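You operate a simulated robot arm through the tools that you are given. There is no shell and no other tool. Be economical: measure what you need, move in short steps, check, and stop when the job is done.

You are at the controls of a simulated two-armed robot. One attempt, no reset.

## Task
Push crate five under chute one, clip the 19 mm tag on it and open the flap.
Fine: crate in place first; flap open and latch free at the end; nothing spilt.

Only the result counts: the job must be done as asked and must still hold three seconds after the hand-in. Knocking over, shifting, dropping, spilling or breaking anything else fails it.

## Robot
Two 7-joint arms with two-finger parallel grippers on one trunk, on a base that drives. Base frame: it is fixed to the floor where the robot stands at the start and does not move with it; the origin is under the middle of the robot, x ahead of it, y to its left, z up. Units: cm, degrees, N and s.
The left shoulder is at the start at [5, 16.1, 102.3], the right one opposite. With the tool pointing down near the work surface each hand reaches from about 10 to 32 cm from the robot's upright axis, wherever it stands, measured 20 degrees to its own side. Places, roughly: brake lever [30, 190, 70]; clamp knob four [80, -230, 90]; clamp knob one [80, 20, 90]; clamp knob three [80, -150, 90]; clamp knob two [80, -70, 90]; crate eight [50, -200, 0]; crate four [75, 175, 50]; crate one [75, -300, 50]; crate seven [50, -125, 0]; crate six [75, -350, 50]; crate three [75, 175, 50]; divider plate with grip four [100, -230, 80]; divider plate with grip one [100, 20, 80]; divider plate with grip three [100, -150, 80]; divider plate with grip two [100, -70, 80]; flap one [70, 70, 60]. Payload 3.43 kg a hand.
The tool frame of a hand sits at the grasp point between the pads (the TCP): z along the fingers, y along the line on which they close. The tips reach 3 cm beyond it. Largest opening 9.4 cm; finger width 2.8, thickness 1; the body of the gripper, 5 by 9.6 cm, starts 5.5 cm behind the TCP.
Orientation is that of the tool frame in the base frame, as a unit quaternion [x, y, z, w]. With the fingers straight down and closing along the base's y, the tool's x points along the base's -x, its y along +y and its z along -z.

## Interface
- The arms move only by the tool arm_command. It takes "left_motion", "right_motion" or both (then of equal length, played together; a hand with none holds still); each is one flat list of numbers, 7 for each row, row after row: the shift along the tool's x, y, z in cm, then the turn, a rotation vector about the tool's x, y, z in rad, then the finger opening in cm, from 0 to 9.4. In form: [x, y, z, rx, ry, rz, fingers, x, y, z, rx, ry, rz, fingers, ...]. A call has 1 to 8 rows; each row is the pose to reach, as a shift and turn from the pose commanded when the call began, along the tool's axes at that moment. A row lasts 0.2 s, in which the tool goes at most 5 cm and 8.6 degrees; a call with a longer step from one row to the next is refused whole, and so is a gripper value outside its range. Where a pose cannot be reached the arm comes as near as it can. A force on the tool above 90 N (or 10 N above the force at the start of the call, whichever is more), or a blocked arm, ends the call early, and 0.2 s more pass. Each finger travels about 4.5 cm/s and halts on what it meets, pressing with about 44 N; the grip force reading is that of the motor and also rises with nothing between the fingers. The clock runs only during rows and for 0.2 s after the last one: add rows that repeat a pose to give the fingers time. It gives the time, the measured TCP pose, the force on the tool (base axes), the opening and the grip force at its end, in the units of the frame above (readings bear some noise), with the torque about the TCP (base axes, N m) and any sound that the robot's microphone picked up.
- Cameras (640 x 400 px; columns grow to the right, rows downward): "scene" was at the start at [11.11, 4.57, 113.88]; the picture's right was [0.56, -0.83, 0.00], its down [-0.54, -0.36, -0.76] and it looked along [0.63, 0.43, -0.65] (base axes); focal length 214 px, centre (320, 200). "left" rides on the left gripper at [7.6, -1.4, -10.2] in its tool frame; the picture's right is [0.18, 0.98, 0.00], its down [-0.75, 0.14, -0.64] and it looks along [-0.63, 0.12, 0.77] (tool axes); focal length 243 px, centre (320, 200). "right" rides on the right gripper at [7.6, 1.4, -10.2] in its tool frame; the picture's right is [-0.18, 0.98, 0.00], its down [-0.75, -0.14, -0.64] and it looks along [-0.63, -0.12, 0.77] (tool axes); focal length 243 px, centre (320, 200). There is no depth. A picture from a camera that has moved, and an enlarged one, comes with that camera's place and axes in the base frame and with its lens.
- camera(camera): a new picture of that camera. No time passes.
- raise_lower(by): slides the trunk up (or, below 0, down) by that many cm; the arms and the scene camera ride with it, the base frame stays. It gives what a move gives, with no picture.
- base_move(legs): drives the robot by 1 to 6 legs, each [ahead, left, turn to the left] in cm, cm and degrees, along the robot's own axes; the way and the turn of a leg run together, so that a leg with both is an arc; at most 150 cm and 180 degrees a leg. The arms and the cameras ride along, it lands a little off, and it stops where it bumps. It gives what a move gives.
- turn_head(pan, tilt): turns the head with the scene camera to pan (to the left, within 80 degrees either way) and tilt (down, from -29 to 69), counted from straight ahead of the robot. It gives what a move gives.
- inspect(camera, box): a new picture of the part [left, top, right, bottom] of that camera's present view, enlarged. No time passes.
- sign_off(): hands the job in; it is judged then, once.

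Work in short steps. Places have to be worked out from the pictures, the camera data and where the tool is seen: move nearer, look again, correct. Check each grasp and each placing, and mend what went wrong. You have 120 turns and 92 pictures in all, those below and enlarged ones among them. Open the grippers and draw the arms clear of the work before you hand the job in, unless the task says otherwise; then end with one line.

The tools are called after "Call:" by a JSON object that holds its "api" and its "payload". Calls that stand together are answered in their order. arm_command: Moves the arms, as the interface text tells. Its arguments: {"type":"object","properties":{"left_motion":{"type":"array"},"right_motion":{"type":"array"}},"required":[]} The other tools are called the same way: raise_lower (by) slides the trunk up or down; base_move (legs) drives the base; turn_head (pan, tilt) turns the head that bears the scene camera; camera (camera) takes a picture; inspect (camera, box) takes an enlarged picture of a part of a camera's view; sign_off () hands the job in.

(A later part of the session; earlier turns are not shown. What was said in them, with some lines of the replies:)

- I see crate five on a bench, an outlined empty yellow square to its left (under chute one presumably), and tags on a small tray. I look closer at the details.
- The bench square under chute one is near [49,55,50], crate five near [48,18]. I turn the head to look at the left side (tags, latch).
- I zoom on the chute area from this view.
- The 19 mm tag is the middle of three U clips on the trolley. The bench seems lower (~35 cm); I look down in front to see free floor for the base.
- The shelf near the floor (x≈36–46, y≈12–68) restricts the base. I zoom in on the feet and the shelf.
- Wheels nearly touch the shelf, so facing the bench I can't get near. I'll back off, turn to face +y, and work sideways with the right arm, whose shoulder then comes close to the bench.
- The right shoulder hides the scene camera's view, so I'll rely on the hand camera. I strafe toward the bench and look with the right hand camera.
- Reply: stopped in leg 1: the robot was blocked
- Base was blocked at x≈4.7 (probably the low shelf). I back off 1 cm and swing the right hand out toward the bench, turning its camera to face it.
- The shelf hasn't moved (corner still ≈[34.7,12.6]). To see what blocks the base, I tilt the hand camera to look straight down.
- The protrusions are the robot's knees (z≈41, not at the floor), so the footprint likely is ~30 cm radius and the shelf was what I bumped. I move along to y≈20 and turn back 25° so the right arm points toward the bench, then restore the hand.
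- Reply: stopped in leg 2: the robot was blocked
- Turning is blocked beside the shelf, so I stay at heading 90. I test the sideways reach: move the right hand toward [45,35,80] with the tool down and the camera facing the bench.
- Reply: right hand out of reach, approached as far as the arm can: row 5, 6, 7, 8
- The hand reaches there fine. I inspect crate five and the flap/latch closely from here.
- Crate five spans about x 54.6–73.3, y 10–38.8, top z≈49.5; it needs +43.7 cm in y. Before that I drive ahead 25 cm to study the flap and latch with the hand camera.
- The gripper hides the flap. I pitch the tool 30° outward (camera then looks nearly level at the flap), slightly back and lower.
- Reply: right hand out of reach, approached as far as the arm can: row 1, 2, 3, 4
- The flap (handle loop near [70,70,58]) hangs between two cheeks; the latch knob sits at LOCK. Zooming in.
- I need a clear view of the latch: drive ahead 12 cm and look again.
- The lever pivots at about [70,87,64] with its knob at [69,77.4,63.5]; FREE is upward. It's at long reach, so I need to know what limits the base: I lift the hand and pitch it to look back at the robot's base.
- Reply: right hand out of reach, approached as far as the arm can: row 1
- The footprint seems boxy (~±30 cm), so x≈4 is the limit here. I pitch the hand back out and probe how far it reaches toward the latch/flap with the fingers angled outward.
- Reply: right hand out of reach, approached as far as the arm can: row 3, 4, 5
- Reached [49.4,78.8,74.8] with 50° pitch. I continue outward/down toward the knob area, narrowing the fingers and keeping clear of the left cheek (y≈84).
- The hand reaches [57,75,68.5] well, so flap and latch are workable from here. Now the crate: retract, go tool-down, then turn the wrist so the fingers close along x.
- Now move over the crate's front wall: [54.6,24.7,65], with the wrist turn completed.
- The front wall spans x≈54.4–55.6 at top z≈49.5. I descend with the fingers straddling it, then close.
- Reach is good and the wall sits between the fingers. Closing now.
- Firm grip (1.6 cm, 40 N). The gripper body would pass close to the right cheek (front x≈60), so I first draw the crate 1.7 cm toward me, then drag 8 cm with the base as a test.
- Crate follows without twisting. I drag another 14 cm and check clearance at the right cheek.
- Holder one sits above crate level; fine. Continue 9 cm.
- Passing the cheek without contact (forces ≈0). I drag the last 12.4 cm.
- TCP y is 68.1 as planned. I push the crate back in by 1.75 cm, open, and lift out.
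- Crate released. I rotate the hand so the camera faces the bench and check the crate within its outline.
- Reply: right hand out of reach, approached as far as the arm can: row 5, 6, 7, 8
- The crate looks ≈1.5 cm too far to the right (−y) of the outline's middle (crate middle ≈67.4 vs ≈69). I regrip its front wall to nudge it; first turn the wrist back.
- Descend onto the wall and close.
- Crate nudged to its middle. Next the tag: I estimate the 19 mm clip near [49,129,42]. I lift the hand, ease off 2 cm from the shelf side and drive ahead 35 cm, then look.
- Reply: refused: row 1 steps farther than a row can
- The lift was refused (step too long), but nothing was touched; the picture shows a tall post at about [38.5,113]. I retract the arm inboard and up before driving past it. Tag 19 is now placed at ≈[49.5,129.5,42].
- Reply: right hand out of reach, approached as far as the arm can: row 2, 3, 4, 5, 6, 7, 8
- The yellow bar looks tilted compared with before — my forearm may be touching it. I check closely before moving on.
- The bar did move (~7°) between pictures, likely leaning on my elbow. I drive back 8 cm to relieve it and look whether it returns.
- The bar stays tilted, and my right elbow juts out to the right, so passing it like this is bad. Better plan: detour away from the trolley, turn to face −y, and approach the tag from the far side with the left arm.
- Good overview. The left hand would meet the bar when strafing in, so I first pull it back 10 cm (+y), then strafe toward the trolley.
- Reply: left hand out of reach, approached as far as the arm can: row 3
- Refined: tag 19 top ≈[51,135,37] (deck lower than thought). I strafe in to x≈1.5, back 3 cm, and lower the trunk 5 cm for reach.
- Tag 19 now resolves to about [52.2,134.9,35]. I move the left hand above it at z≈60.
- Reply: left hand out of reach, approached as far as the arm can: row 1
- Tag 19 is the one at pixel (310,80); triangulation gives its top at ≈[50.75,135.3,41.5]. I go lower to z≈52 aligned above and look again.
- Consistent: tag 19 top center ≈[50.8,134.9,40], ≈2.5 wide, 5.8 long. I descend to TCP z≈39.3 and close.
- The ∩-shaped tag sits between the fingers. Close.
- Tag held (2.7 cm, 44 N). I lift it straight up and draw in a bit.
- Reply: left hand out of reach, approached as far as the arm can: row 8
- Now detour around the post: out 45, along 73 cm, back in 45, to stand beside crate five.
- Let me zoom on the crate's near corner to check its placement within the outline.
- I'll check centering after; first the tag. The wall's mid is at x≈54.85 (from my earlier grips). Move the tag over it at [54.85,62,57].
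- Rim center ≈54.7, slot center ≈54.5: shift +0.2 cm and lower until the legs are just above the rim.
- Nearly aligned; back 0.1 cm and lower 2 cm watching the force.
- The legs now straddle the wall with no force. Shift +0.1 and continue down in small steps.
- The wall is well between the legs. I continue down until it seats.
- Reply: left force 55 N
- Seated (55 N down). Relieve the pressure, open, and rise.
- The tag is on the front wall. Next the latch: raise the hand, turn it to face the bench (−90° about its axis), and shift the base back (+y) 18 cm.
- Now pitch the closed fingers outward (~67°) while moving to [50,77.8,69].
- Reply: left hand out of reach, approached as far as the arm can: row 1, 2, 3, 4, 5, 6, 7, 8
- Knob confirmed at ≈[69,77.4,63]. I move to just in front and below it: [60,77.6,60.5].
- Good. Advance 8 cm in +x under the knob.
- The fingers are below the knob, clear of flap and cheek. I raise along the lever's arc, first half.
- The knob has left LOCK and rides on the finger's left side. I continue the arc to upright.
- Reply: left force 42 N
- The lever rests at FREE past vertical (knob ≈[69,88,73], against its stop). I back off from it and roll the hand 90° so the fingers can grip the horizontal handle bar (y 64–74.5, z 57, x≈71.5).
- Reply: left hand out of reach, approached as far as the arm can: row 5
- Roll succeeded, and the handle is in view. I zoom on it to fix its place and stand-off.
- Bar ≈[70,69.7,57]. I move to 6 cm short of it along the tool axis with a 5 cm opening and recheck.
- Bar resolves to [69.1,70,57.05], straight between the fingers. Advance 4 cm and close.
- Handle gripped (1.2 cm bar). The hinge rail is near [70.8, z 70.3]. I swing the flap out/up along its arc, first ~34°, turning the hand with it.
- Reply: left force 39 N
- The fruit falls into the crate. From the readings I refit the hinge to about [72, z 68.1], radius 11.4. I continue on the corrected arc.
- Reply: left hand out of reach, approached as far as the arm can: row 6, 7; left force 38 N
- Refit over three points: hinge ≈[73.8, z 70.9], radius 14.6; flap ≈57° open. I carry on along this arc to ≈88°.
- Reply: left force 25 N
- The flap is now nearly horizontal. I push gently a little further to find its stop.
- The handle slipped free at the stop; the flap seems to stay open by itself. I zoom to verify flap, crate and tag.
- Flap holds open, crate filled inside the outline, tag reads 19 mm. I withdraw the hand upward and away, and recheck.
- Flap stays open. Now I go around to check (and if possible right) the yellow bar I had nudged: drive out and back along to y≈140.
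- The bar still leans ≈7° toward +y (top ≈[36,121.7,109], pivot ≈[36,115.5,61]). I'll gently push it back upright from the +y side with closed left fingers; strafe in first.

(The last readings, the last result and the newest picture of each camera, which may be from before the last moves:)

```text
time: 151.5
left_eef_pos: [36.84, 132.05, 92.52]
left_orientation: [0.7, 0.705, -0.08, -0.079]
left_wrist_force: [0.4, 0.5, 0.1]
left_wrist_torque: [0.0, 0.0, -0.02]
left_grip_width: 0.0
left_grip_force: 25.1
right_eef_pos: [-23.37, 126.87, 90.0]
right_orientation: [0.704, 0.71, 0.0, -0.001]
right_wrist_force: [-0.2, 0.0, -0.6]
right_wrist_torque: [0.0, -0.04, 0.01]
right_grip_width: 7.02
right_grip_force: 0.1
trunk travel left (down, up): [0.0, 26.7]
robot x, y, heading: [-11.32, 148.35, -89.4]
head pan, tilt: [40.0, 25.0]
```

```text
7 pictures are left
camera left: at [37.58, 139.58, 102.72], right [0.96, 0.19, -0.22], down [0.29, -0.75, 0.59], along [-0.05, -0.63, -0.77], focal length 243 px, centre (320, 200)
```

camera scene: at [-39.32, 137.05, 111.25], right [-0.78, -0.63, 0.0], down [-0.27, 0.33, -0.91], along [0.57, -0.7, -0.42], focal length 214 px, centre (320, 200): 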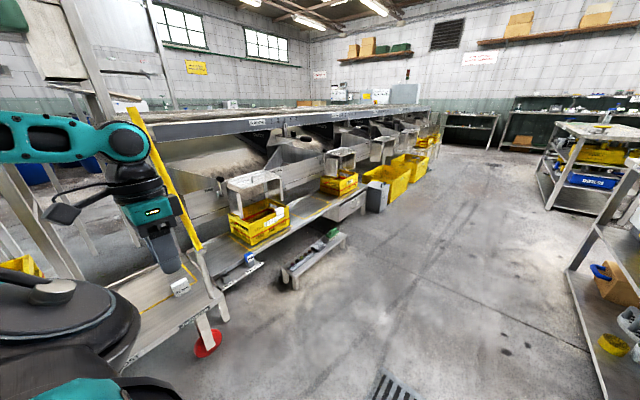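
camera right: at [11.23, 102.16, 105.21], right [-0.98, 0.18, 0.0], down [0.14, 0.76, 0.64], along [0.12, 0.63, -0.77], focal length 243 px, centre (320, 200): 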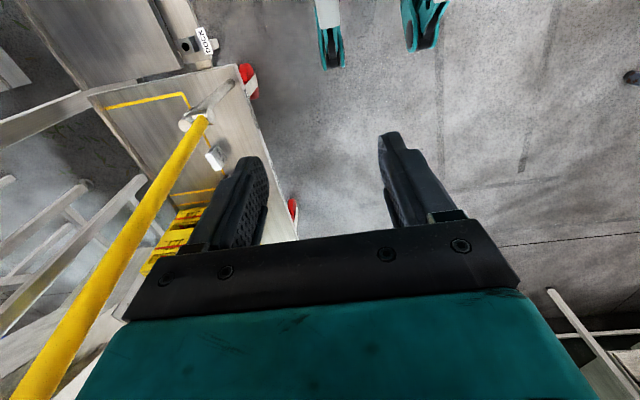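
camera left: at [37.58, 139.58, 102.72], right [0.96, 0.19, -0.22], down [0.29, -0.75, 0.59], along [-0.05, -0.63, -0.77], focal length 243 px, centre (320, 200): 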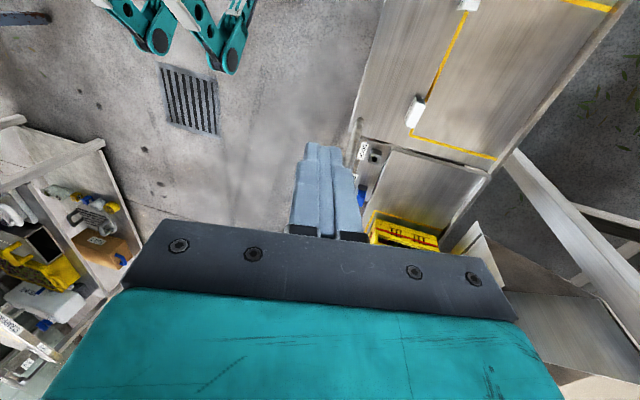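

The bar is hidden behind the hand; I take a scene picture to see their relation.

Call:
{"api": "inspect", "payload": {"camera": "scene", "box": [60, 60, 300, 260]}}

```text
2.00 times, centred on (180, 160) of scene
camera zoom: at [-5.02, 137.09, 111.24], right [-0.76, -0.65, 0.0], down [-0.27, 0.32, -0.91], along [0.59, -0.69, -0.42], focal length 429 px, centre (600, 280)
```

zoom: 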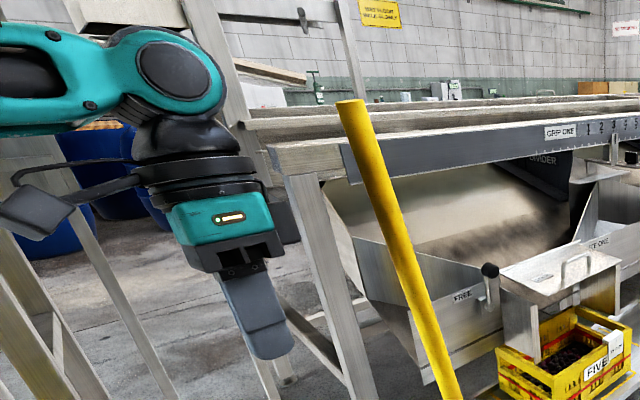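

Clear view: flap open and latch up at FREE. The bar's top is at z≈109.6; I raise the trunk 12.5 cm so only the fingers meet the bar near its top, and shift slightly to x≈35.5.

Call:
{"api": "raise_lower", "payload": {"by": 12.5}}

Call:
{"api": "arm_command", "payload": {"left_motion": [-2, -0.7, 0, 0, 0, 0, 0, -4, -1.4, 0, 0, 0, 0, 0, -6, -1.4, 0, 0, 0, 0, 0]}}

Call:
{"api": "inspect", "payload": {"camera": "scene", "box": [60, 60, 300, 260]}}

```text
time: 153.1
left_eef_pos: [36.92, 131.94, 105.01]
left_orientation: [0.7, 0.705, -0.079, -0.08]
left_wrist_force: [-0.5, -0.1, -0.5]
left_wrist_torque: [-0.01, 0.0, 0.01]
left_grip_width: 0.04
left_grip_force: 33.1
right_eef_pos: [-23.41, 126.97, 102.4]
right_orientation: [0.704, 0.71, 0.001, -0.001]
right_wrist_force: [0.1, 0.7, 0.4]
right_wrist_torque: [0.01, 0.01, 0.03]
right_grip_width: 7.01
right_grip_force: 0.1
trunk travel left (down, up): [-12.5, 14.2]
robot x, y, heading: [-11.12, 148.12, -89.6]
head pan, tilt: [40.0, 25.0]
```

```text
time: 153.8
left_eef_pos: [35.55, 125.91, 105.4]
left_orientation: [0.7, 0.705, -0.079, -0.079]
left_wrist_force: [-0.5, -0.5, -0.2]
left_wrist_torque: [0.04, 0.02, 0.0]
left_grip_width: 0.0
left_grip_force: 33.2
right_eef_pos: [-23.35, 126.95, 102.41]
right_orientation: [0.703, 0.711, 0.0, -0.001]
right_wrist_force: [0.2, -0.1, -0.2]
right_wrist_torque: [-0.03, 0.02, 0.02]
right_grip_width: 6.98
right_grip_force: 0.2
trunk travel left (down, up): [-12.5, 14.2]
robot x, y, heading: [-11.38, 148.13, -89.7]
head pan, tilt: [40.0, 25.0]
```

```text
2.00 times, centred on (180, 160) of scene
camera zoom: at [-5.01, 137.06, 123.74], right [-0.76, -0.65, 0.0], down [-0.27, 0.32, -0.91], along [0.59, -0.69, -0.42], focal length 429 px, centre (600, 280)
```

zoom: 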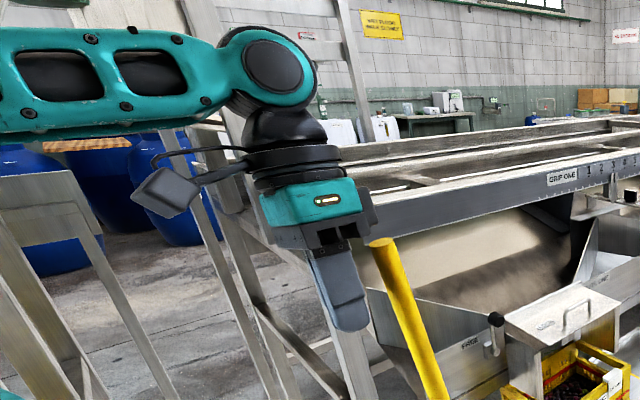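

The finger is ≈3 cm behind the bar. I push slowly −y to TCP y≈118.2.

Call:
{"api": "arm_command", "payload": {"left_motion": [-1.2, 0.3, 0, 0, 0, 0, 0, -2.4, 0.6, 0, 0, 0, 0, 0, -3.4, 0.6, 0, 0, 0, 0, 0, -4.4, 0.6, 0, 0, 0, 0, 0, -5.4, 0.6, 0, 0, 0, 0, 0, -6.4, 0.6, 0, 0, 0, 0, 0, -7.1, 0.6, 0, 0, 0, 0, 0, -7.7, 0.6, 0, 0, 0, 0, 0]}}

Call:
{"api": "inspect", "payload": {"camera": "scene", "box": [60, 60, 300, 260]}}

```text
time: 155.7
left_eef_pos: [36.21, 118.4, 105.34]
left_orientation: [0.699, 0.706, -0.081, -0.077]
left_wrist_force: [8.0, 0.7, 22.1]
left_wrist_torque: [-0.5, 0.44, 0.12]
left_grip_width: 0.0
left_grip_force: 33.5
right_eef_pos: [-23.44, 127.02, 102.37]
right_orientation: [0.704, 0.71, 0.0, 0.001]
right_wrist_force: [-0.5, -0.3, -0.2]
right_wrist_torque: [-0.02, -0.03, -0.01]
right_grip_width: 6.99
right_grip_force: 0.1
trunk travel left (down, up): [-12.5, 14.2]
robot x, y, heading: [-10.98, 148.1, -89.5]
head pan, tilt: [40.0, 25.0]
```

```text
2.00 times, centred on (180, 160) of scene
camera zoom: at [-5.09, 137.21, 123.78], right [-0.76, -0.65, 0.0], down [-0.27, 0.32, -0.91], along [0.59, -0.69, -0.42], focal length 429 px, centre (600, 280)
```

zoom: 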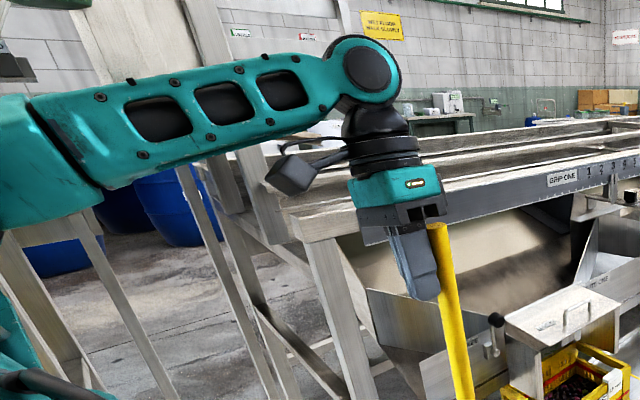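

The bar is vertical again. I back the hand away and check it stays.

Call:
{"api": "arm_command", "payload": {"left_motion": [1, 0, -0.5, 0, 0, 0, 0, 3, 0, -1, 0, 0, 0, 0, 6, 0, -1, 0, 0, 0, 0, 9, 0, -1, 0, 0, 0, 0, 12, 0, -1, 0, 0, 0, 2]}}

Call:
{"api": "inspect", "payload": {"camera": "scene", "box": [60, 60, 300, 260]}}

```text
time: 156.8
left_eef_pos: [36.39, 130.46, 106.1]
left_orientation: [0.7, 0.705, -0.081, -0.08]
left_wrist_force: [-0.3, 0.2, 0.0]
left_wrist_torque: [0.01, -0.01, 0.02]
left_grip_width: 2.0
left_grip_force: 0.0
right_eef_pos: [-23.51, 127.02, 102.52]
right_orientation: [0.704, 0.71, 0.0, 0.0]
right_wrist_force: [0.0, -0.4, 0.0]
right_wrist_torque: [-0.03, -0.01, 0.02]
right_grip_width: 7.01
right_grip_force: 0.1
trunk travel left (down, up): [-12.5, 14.2]
robot x, y, heading: [-11.22, 148.38, -89.5]
head pan, tilt: [40.0, 25.0]
```

```text
2.00 times, centred on (180, 160) of scene
camera zoom: at [-5.03, 137.13, 123.75], right [-0.76, -0.65, 0.0], down [-0.27, 0.32, -0.91], along [0.59, -0.69, -0.42], focal length 429 px, centre (600, 280)
```

zoom: 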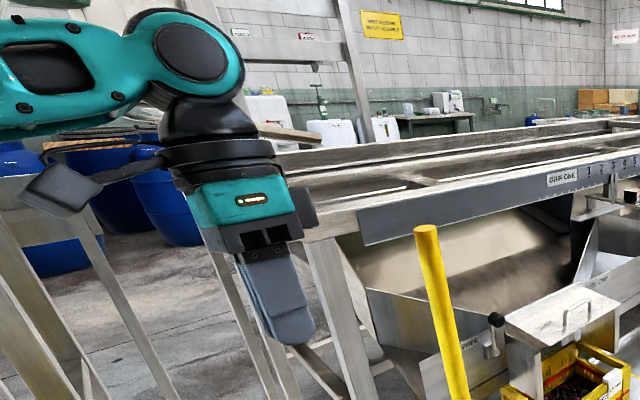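

The bar stays upright; flap and latch remain open/free. I drive clear with the grippers open and make a last check.

Call:
{"api": "base_move", "payload": {"legs": [[0, -30, 0]]}}

Call:
{"api": "arm_command", "payload": {"left_motion": [0, 0, 0, 0, 0, 0, 5, 0, 0, 0, 0, 0, 0, 9, 0, 0, 0, 0, 0, 0, 9]}}

Call:
{"api": "inspect", "payload": {"camera": "scene", "box": [140, 110, 360, 310]}}

```text
time: 160.1
left_eef_pos: [6.03, 130.24, 106.07]
left_orientation: [0.699, 0.707, -0.08, -0.079]
left_wrist_force: [0.9, 0.6, -0.3]
left_wrist_torque: [0.02, 0.01, 0.0]
left_grip_width: 2.0
left_grip_force: 0.1
right_eef_pos: [-53.8, 126.53, 102.39]
right_orientation: [0.703, 0.711, 0.001, -0.001]
right_wrist_force: [0.4, 0.0, -0.2]
right_wrist_torque: [0.0, -0.01, -0.02]
right_grip_width: 7.0
right_grip_force: 0.2
trunk travel left (down, up): [-12.5, 14.2]
robot x, y, heading: [-41.69, 147.62, -89.3]
head pan, tilt: [40.0, 25.0]
```

```text
time: 160.9
left_eef_pos: [6.04, 130.27, 106.29]
left_orientation: [0.698, 0.707, -0.08, -0.08]
left_wrist_force: [0.2, 0.0, 0.8]
left_wrist_torque: [-0.03, 0.01, 0.0]
left_grip_width: 8.9
left_grip_force: 0.6
right_eef_pos: [-53.7, 126.58, 102.38]
right_orientation: [0.703, 0.711, 0.001, -0.001]
right_wrist_force: [-0.3, 0.2, 0.4]
right_wrist_torque: [-0.03, 0.02, 0.0]
right_grip_width: 7.0
right_grip_force: 0.1
trunk travel left (down, up): [-12.5, 14.2]
robot x, y, heading: [-41.46, 148.04, -89.1]
head pan, tilt: [40.0, 25.0]
```

```text
2.00 times, centred on (250, 210) of scene
camera zoom: at [-35.47, 136.78, 123.74], right [-0.76, -0.65, 0.0], down [-0.28, 0.32, -0.91], along [0.59, -0.69, -0.42], focal length 429 px, centre (460, 180)
```

zoom: 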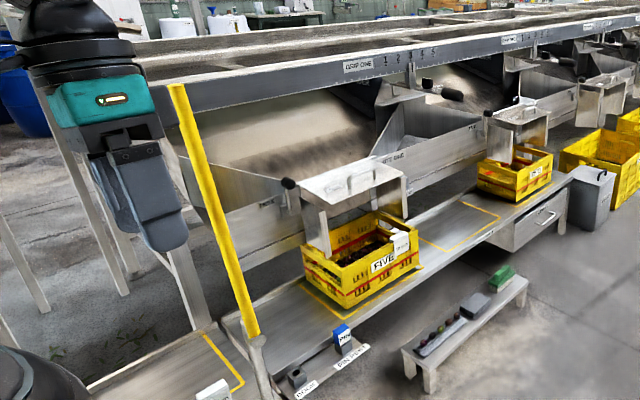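

Everything checks out: crate five is in its outline, the 19 mm tag is clipped on, the flap is open, the latch is at FREE, nothing looks spilt and the bar is upright. Handing in.

Call:
{"api": "sign_off", "payload": {}}

```text
The job is handed in.
```

Crate five is under chute one with the 19 mm tag clipped on its front wall; the flap is open, the latch is at FREE and nothing looks spilt. My arm tilted the trolley's yellow bar about 7°, and I pushed it back to within about 2° of vertical; I also drove the base against something (probably the low shelf) early on, and the shelf had not moved.
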